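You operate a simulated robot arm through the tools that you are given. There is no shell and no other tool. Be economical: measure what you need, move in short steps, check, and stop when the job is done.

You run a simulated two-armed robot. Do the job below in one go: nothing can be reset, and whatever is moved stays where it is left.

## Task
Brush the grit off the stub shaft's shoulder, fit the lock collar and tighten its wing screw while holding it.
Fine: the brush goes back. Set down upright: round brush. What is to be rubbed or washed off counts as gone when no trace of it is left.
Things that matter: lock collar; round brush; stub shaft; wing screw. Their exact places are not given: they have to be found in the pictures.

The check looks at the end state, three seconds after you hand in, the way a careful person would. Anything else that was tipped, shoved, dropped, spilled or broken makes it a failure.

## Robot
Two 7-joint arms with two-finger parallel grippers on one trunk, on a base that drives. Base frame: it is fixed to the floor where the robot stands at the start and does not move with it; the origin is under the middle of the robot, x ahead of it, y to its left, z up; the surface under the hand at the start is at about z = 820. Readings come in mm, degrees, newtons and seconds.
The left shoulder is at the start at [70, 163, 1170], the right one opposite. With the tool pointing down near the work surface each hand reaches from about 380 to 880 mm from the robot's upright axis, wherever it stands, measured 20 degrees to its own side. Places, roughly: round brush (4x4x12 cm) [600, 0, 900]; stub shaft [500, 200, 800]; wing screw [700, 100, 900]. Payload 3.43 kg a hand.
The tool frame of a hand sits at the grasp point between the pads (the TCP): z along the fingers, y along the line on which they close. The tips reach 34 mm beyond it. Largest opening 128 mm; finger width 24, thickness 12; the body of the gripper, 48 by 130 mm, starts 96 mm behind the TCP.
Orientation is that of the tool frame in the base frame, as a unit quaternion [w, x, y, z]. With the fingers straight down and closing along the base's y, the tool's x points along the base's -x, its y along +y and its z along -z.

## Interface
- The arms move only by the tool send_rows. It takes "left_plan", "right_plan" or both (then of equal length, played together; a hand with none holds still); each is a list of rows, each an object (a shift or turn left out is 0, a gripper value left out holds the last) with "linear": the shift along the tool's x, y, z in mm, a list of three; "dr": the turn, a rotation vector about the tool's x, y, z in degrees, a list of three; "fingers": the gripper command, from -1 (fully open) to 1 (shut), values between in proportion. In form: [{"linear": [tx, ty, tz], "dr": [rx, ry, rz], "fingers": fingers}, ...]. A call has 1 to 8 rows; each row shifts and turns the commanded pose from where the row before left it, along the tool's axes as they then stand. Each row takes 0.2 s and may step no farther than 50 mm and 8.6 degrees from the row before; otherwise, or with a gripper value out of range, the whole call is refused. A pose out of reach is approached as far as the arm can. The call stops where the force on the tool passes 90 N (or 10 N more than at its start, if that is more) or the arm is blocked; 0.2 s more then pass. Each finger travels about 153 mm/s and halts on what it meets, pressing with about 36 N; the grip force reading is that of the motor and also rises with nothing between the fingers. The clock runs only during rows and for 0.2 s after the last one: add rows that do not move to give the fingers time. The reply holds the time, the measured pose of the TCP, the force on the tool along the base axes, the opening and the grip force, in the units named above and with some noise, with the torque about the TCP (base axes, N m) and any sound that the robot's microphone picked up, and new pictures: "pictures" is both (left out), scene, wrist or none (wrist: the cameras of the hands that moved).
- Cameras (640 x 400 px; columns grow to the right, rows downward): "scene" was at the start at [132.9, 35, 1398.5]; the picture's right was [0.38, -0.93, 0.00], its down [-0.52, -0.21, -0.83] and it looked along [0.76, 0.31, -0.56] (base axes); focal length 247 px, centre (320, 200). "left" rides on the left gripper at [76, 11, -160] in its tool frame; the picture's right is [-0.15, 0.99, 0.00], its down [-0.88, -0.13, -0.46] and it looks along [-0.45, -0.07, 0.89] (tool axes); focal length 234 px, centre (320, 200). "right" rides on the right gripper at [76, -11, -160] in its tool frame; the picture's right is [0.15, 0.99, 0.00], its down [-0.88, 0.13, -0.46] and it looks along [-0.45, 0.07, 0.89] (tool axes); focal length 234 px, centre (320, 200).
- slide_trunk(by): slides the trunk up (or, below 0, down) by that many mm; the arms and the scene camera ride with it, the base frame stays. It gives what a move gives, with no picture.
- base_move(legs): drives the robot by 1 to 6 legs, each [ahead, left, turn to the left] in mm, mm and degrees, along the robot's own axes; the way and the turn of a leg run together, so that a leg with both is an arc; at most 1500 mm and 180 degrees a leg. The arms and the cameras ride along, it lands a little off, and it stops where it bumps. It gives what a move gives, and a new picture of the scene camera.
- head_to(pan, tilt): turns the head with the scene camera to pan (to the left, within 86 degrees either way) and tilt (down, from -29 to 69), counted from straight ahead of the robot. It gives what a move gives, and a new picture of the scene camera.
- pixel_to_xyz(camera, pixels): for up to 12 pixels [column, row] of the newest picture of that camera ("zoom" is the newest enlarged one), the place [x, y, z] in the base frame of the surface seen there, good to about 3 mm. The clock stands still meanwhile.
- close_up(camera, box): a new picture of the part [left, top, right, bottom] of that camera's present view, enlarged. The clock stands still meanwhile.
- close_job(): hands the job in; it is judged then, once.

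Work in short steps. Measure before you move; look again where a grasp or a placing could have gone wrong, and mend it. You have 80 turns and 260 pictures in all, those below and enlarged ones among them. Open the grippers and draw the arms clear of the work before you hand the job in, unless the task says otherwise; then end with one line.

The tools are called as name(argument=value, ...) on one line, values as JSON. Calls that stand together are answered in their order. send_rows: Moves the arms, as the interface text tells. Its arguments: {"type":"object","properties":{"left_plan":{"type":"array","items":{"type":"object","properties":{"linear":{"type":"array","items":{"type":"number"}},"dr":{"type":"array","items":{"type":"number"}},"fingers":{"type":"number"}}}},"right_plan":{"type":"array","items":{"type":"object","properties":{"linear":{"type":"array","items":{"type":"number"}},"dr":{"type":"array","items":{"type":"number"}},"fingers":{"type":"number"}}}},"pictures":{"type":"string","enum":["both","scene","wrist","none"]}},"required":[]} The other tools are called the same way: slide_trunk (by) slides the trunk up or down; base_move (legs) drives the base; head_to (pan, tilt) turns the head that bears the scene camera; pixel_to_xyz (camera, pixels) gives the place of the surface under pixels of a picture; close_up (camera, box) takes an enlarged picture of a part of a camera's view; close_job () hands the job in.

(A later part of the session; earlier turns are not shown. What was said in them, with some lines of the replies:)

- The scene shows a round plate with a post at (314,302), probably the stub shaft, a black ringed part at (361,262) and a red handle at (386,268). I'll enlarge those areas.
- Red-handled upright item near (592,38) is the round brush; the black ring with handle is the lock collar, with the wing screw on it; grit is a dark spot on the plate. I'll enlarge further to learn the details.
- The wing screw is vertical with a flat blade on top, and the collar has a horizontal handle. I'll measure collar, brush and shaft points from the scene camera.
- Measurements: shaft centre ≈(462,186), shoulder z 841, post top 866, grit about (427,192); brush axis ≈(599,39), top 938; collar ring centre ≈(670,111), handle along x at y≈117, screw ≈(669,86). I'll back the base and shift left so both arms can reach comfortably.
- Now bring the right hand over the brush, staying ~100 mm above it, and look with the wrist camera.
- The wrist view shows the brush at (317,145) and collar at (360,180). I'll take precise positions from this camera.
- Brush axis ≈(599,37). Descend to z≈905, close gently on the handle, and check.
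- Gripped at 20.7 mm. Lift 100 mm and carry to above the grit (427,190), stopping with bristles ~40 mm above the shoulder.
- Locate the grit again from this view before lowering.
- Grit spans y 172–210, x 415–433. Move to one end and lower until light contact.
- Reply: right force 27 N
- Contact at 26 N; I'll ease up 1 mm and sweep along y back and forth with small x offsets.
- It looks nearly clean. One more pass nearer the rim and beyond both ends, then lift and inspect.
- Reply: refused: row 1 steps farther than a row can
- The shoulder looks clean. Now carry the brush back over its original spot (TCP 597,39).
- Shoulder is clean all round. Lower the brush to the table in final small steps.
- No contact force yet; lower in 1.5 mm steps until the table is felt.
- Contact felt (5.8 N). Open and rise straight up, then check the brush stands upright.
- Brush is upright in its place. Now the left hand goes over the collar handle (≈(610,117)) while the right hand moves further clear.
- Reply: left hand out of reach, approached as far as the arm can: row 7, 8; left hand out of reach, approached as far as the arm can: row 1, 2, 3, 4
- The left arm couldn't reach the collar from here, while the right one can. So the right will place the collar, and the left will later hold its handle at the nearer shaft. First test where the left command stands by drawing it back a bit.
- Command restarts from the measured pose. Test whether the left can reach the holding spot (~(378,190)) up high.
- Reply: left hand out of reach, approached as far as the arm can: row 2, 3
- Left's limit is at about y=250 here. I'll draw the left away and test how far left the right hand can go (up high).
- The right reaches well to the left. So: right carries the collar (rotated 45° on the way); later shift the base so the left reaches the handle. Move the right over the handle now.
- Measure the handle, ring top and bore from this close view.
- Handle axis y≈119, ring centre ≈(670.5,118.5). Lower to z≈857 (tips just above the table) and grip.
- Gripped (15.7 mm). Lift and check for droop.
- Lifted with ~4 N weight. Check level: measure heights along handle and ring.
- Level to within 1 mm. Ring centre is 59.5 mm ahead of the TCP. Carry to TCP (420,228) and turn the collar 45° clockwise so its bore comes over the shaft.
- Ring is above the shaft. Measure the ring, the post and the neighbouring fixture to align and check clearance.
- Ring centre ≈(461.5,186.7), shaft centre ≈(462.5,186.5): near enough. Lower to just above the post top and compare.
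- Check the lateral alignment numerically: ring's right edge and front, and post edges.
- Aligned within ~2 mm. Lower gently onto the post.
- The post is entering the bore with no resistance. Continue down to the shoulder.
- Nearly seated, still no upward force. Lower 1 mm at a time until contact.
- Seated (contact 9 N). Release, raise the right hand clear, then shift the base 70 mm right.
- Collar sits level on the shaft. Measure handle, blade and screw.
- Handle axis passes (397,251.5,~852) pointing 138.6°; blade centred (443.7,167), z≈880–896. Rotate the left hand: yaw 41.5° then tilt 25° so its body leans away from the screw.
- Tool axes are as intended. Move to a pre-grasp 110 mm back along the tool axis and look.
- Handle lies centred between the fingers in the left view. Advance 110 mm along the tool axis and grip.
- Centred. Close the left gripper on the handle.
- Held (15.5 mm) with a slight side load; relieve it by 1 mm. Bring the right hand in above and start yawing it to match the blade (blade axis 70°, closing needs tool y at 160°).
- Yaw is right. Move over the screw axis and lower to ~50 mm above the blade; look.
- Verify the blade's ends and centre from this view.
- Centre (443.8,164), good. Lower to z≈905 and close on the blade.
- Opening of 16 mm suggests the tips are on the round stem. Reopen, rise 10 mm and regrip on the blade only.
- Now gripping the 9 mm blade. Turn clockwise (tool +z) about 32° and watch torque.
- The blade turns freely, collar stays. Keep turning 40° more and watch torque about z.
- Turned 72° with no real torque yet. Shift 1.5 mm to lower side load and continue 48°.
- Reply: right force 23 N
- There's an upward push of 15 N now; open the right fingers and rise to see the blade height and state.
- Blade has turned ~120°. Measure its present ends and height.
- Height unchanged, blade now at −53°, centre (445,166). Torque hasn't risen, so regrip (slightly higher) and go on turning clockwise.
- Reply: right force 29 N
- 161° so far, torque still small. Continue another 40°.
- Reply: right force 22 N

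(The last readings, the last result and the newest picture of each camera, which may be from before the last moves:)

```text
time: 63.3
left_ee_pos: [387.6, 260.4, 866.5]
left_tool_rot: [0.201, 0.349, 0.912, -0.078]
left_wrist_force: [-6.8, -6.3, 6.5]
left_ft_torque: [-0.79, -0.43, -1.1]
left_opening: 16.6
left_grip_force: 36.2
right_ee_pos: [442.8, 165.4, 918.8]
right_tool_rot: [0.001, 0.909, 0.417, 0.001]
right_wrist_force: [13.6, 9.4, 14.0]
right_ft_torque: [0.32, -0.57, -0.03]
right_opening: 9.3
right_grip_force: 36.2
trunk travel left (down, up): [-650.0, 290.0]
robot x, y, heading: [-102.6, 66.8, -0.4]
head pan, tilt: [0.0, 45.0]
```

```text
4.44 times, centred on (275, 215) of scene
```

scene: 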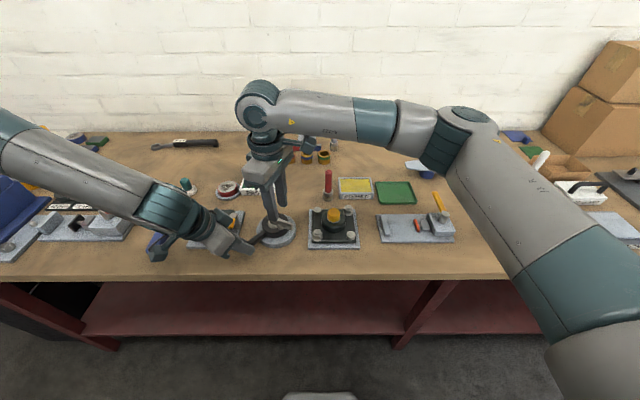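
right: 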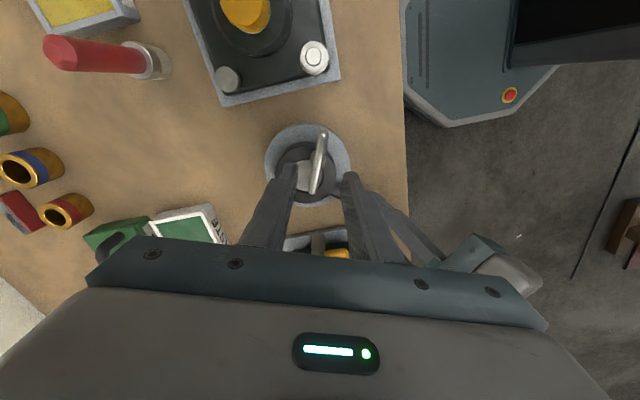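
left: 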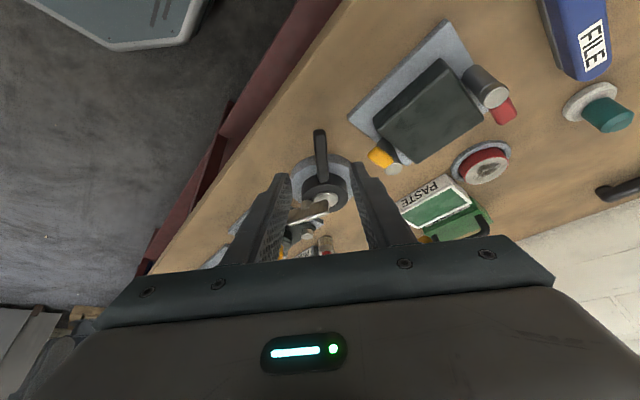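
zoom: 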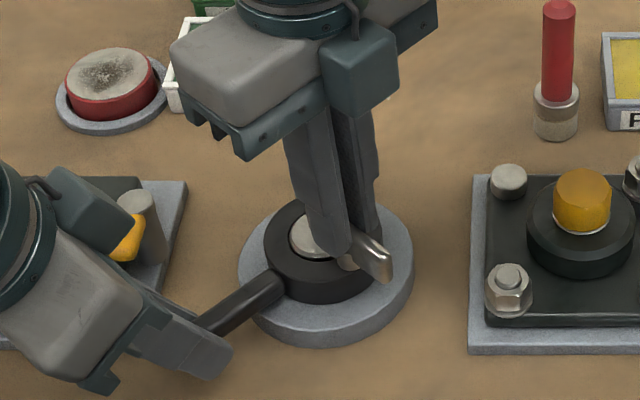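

No stop felt yet at ~200°. Try further in this grip, looking for a torque rise or a wrist limit.

send_rows(right_plan=[{"dr": [0, 0, 8]}, {"dr": [0, 0, 8]}, {"dr": [0, 0, 8]}, {"dr": [0, 0, 8]}, {"dr": [0, 0, 8]}, {}], pictures="none")

close_up(camera="scene", box=[220, 170, 330, 260])

```text
time: 64.7
left_ee_pos: [389.0, 260.6, 867.7]
left_tool_rot: [0.202, 0.348, 0.912, -0.076]
left_wrist_force: [2.1, 15.8, 8.7]
left_ft_torque: [-0.64, -0.24, -1.03]
left_opening: 17.8
left_grip_force: 35.9
right_ee_pos: [443.9, 166.9, 917.7]
right_tool_rot: [0.001, 0.997, 0.082, -0.001]
right_wrist_force: [11.2, -8.3, 1.0]
right_ft_torque: [-0.49, -0.57, 1.93]
right_opening: 26.8
right_grip_force: 36.3
trunk travel left (down, up): [-650.0, 290.0]
robot x, y, heading: [-100.9, 66.4, -0.2]
head pan, tilt: [0.0, 45.0]
```

```text
4.44 times, centred on (275, 215) of scene
```

zoom: 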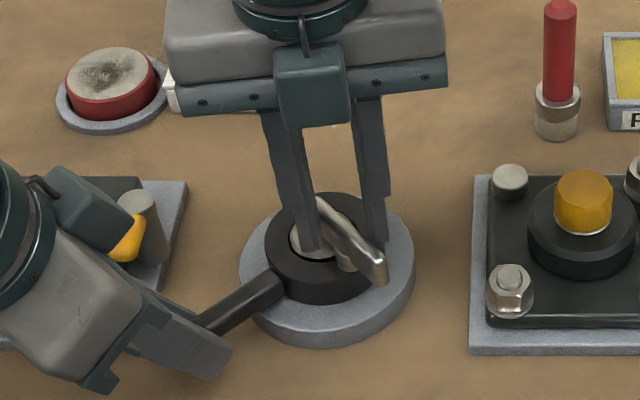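

The torque jumped to 1.9 Nm and the blade stayed put while the fingers were forced apart: the screw is at its stop, tight. Open the right hand and rise.

send_rows(right_plan=[{"fingers": 0}, {}, {"linear": [0, 0, -45]}, {"linear": [0, 0, -50]}, {"linear": [0, 0, -50]}, {}], pictures="none")

close_up(camera="scene", box=[220, 170, 330, 260])

pixel_to_xyz(camera="zoom", pixels=[[320, 205], [382, 262], [350, 232], [280, 230], [365, 225], [260, 285]])

```text
time: 66.1
left_ee_pos: [387.4, 259.2, 869.2]
left_tool_rot: [0.202, 0.349, 0.912, -0.078]
left_wrist_force: [-9.4, -5.4, -0.4]
left_ft_torque: [0.19, 0.27, -1.14]
left_opening: 15.8
left_grip_force: 36.4
right_ee_pos: [447.7, 165.7, 1064.2]
right_tool_rot: [0.0, 0.997, 0.083, 0.0]
right_wrist_force: [-0.5, 0.3, -1.4]
right_ft_torque: [0.01, 0.01, 0.05]
right_opening: 64.0
right_grip_force: 0.2
trunk travel left (down, up): [-650.0, 290.0]
robot x, y, heading: [-101.3, 70.5, -0.4]
head pan, tilt: [0.0, 45.0]
```

```text
4.44 times, centred on (275, 215) of scene
```

zoom: 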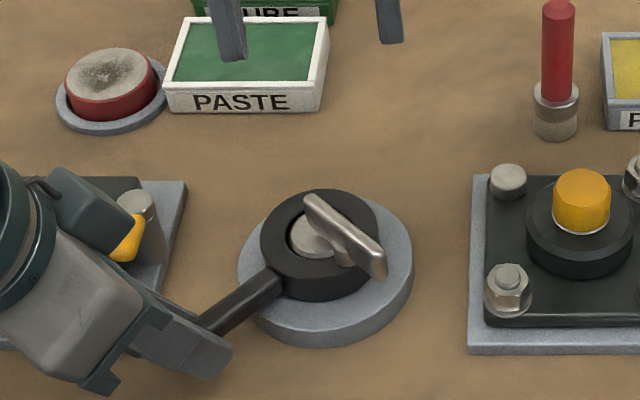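

```text
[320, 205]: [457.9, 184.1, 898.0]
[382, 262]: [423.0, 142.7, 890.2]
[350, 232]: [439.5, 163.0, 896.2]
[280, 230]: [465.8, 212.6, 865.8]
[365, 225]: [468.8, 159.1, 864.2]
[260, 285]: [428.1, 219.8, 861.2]
```

Blade is at 50° (turned ~200°). To be sure it is a true stop, regrip once and try a little more, watching torque.

send_rows(right_plan=[{"dr": [0, 0, -8]}, {"dr": [0, 0, -8]}, {"dr": [0, 0, -8]}, {"dr": [0, 0, -8]}, {"dr": [0, 0, -8]}, {"linear": [-3.3, -2.7, 40]}, {"linear": [0, 0, 40]}, {}], pictures="wrist")

send_rows(right_plan=[{"linear": [0, 0, 40], "fingers": 0.4}, {"linear": [0, 0, 26]}, {}, {"fingers": 1}, {}, {}], pictures="none")

```text
time: 67.9
left_ee_pos: [387.9, 258.7, 869.1]
left_tool_rot: [0.201, 0.349, 0.912, -0.077]
left_wrist_force: [-5.0, -7.6, -0.1]
left_ft_torque: [0.23, 0.26, -0.96]
left_opening: 16.0
left_grip_force: 36.0
right_ee_pos: [439.7, 163.9, 984.7]
right_tool_rot: [0.0, 0.909, 0.418, 0.001]
right_wrist_force: [-0.4, 0.2, -0.2]
right_ft_torque: [0.02, -0.03, 0.06]
right_opening: 64.0
right_grip_force: 0.0
trunk travel left (down, up): [-650.0, 290.0]
robot x, y, heading: [-99.9, 67.9, -0.5]
head pan, tilt: [0.0, 45.0]
```

right: 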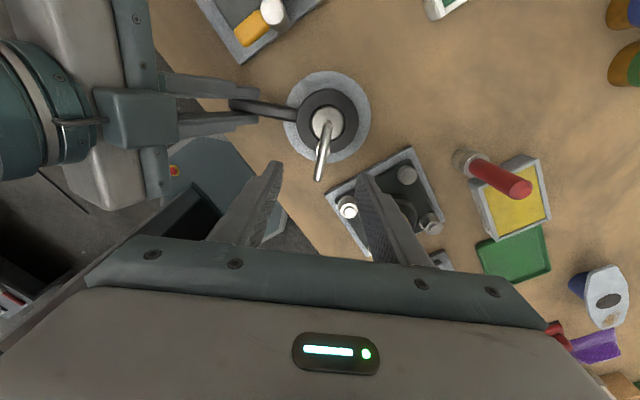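

```text
time: 69.3
left_ee_pos: [388.8, 258.7, 867.7]
left_tool_rot: [0.201, 0.349, 0.912, -0.076]
left_wrist_force: [-16.7, 1.9, 3.2]
left_ft_torque: [-0.49, -0.3, -1.14]
left_opening: 15.9
left_grip_force: 36.0
right_ee_pos: [442.6, 163.9, 919.0]
right_tool_rot: [0.001, 0.909, 0.416, 0.001]
right_wrist_force: [13.0, -7.4, -2.3]
right_ft_torque: [-0.37, -0.52, -0.32]
right_opening: 8.9
right_grip_force: 35.5
trunk travel left (down, up): [-650.0, 290.0]
robot x, y, heading: [-98.7, 67.0, -0.5]
head pan, tilt: [0.0, 45.0]
```

Gripped again at 8.9 mm. Turn 10° more clockwise and read the torque.

send_rows(right_plan=[{"dr": [0, 0, 5]}, {"dr": [0, 0, 5]}, {"dr": [0, 0, 3]}, {}], pictures="none")

close_up(camera="scene", box=[220, 170, 330, 260])

```text
time: 70.3
left_ee_pos: [387.6, 260.4, 867.2]
left_tool_rot: [0.2, 0.347, 0.913, -0.076]
left_wrist_force: [-8.3, 17.4, 1.0]
left_ft_torque: [0.11, 0.19, -0.92]
left_opening: 16.8
left_grip_force: 36.1
right_ee_pos: [441.5, 164.2, 918.5]
right_tool_rot: [0.001, 0.95, 0.313, 0.0]
right_wrist_force: [8.6, -16.5, 2.3]
right_ft_torque: [-0.71, -0.37, 1.01]
right_opening: 12.7
right_grip_force: 36.1
trunk travel left (down, up): [-650.0, 290.0]
robot x, y, heading: [-94.8, 66.5, -0.3]
head pan, tilt: [0.0, 45.0]
```

```text
4.44 times, centred on (275, 215) of scene
```

zoom: 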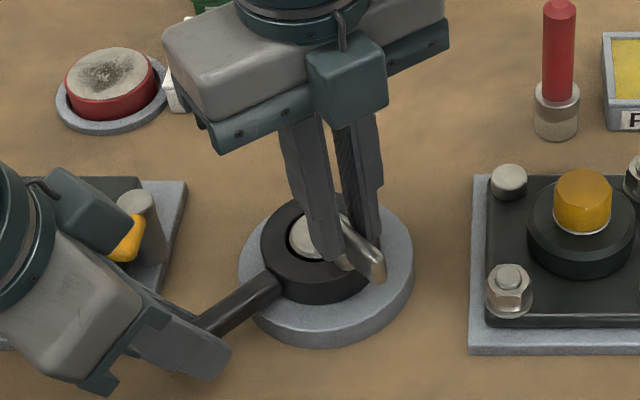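

Torque 1 Nm immediately and the blade doesn't follow: firm stop, tight. Release the right, rise and move it off to the right.

send_rows(right_plan=[{"fingers": 0.3}, {}, {"linear": [0, 0, -45]}, {"linear": [0, 0, -50]}, {"linear": [0, 0, -50]}, {"linear": [0, 0, -50]}, {}], pictures="none")

send_rows(left_plan=[{"fingers": 0.3}, {}, {"linear": [0, 0, -40]}, {"linear": [0, 0, -50]}, {"linear": [0, 0, -50]}, {"linear": [0, 0, -50]}, {}], pictures="scene")

close_up(camera="scene", box=[220, 170, 330, 260])

```text
time: 71.9
left_ee_pos: [389.2, 257.4, 869.0]
left_tool_rot: [0.201, 0.349, 0.912, -0.076]
left_wrist_force: [-1.7, -10.7, 2.6]
left_ft_torque: [-0.29, -0.1, -0.89]
left_opening: 15.4
left_grip_force: 35.7
right_ee_pos: [439.4, 166.9, 1111.6]
right_tool_rot: [-0.001, 0.95, 0.314, -0.001]
right_wrist_force: [-0.1, -0.4, -0.2]
right_ft_torque: [0.0, 0.05, 0.02]
right_opening: 44.8
right_grip_force: 0.1
trunk travel left (down, up): [-650.0, 290.0]
robot x, y, heading: [-101.4, 65.3, -0.3]
head pan, tilt: [0.0, 45.0]
```

```text
time: 73.5
left_ee_pos: [336.6, 317.3, 1038.2]
left_tool_rot: [0.2, 0.348, 0.913, -0.078]
left_wrist_force: [0.1, 0.0, -0.4]
left_ft_torque: [0.02, 0.02, -0.01]
left_opening: 44.8
left_grip_force: 0.0
left hand out of reach, approached as far as the arm can: row 5
right_ee_pos: [441.1, 169.5, 1109.9]
right_tool_rot: [-0.001, 0.95, 0.313, 0.0]
right_wrist_force: [0.5, -0.3, 0.3]
right_ft_torque: [-0.01, 0.01, 0.01]
right_opening: 45.0
right_grip_force: 0.1
trunk travel left (down, up): [-650.0, 290.0]
robot x, y, heading: [-101.6, 67.5, -0.2]
head pan, tilt: [0.0, 45.0]
```

scene: 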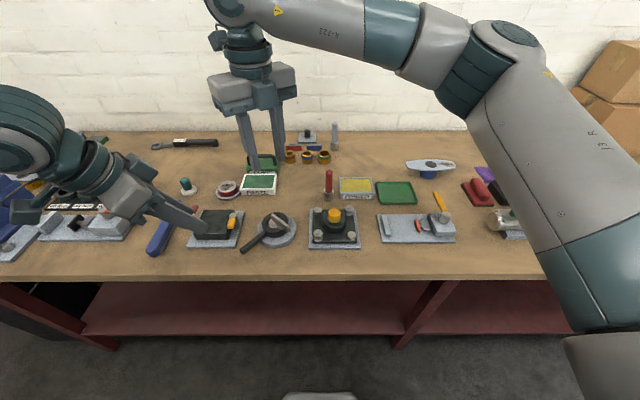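

```text
4.44 times, centred on (275, 215) of scene
```

zoom: 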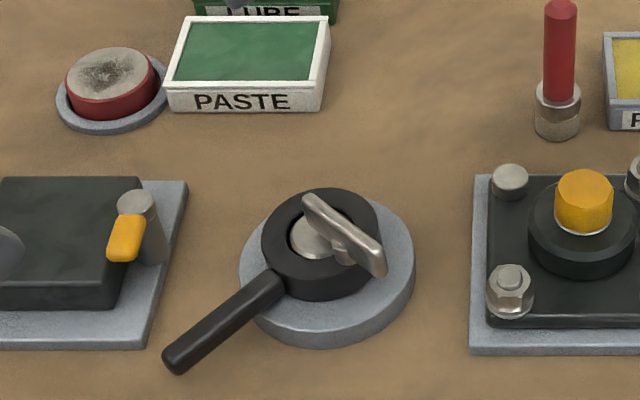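

Collar seated, wing tight, brush upright, everything else in place. Open both grippers and back the robot off.

send_rows(left_plan=[{"fingers": -1}, {}, {}], right_plan=[{"fingers": -1}, {}, {}], pictures="none")

base_move(legs=[[-250, 0, 0]])

close_up(camera="scene", box=[200, 120, 420, 240])

```text
time: 74.3
left_ee_pos: [335.4, 316.0, 1039.6]
left_tool_rot: [0.201, 0.348, 0.912, -0.078]
left_wrist_force: [0.1, -0.5, 0.8]
left_ft_torque: [-0.01, 0.03, -0.01]
left_opening: 128.1
left_grip_force: 0.2
right_ee_pos: [440.5, 169.1, 1110.8]
right_tool_rot: [0.0, 0.95, 0.313, 0.0]
right_wrist_force: [-0.6, -0.9, -0.2]
right_ft_torque: [0.0, 0.0, -0.03]
right_opening: 128.3
right_grip_force: 0.0
trunk travel left (down, up): [-650.0, 290.0]
robot x, y, heading: [-96.4, 67.7, -0.5]
head pan, tilt: [0.0, 45.0]
```

```text
time: 76.2
left_ee_pos: [85.0, 318.9, 1038.5]
left_tool_rot: [0.201, 0.347, 0.913, -0.078]
left_wrist_force: [-0.3, -0.6, 0.3]
left_ft_torque: [0.01, 0.01, 0.0]
left_opening: 128.1
left_grip_force: 0.1
right_ee_pos: [189.3, 170.0, 1110.1]
right_tool_rot: [0.0, 0.949, 0.315, 0.001]
right_wrist_force: [0.6, -0.8, -0.6]
right_ft_torque: [-0.03, 0.01, 0.03]
right_opening: 127.8
right_grip_force: 0.1
trunk travel left (down, up): [-650.0, 290.0]
robot x, y, heading: [-351.3, 67.7, -0.3]
head pan, tilt: [0.0, 45.0]
```

scene: 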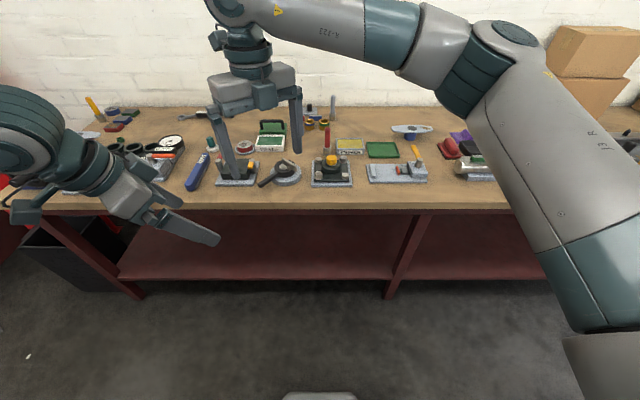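

```text
2.91 times, centred on (310, 180) of scene
```

zoom: 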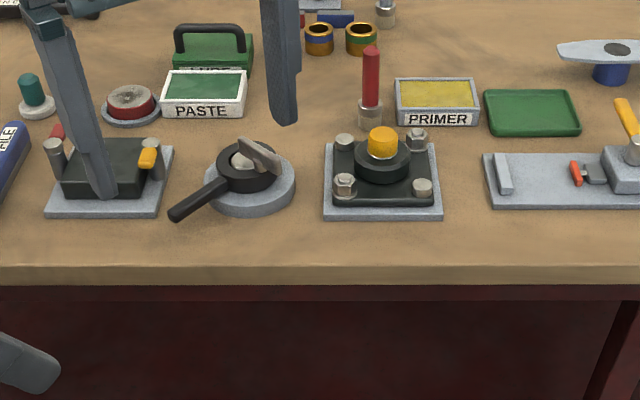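

All is in place and both arms are clear; handing in.

close_job()

```text
The job is handed in.
```

The job is handed in: the shoulder is brushed clean, the lock collar is seated on the stub shaft, its wing screw is turned to a firm stop with the collar held, and the brush stands upright where it was.
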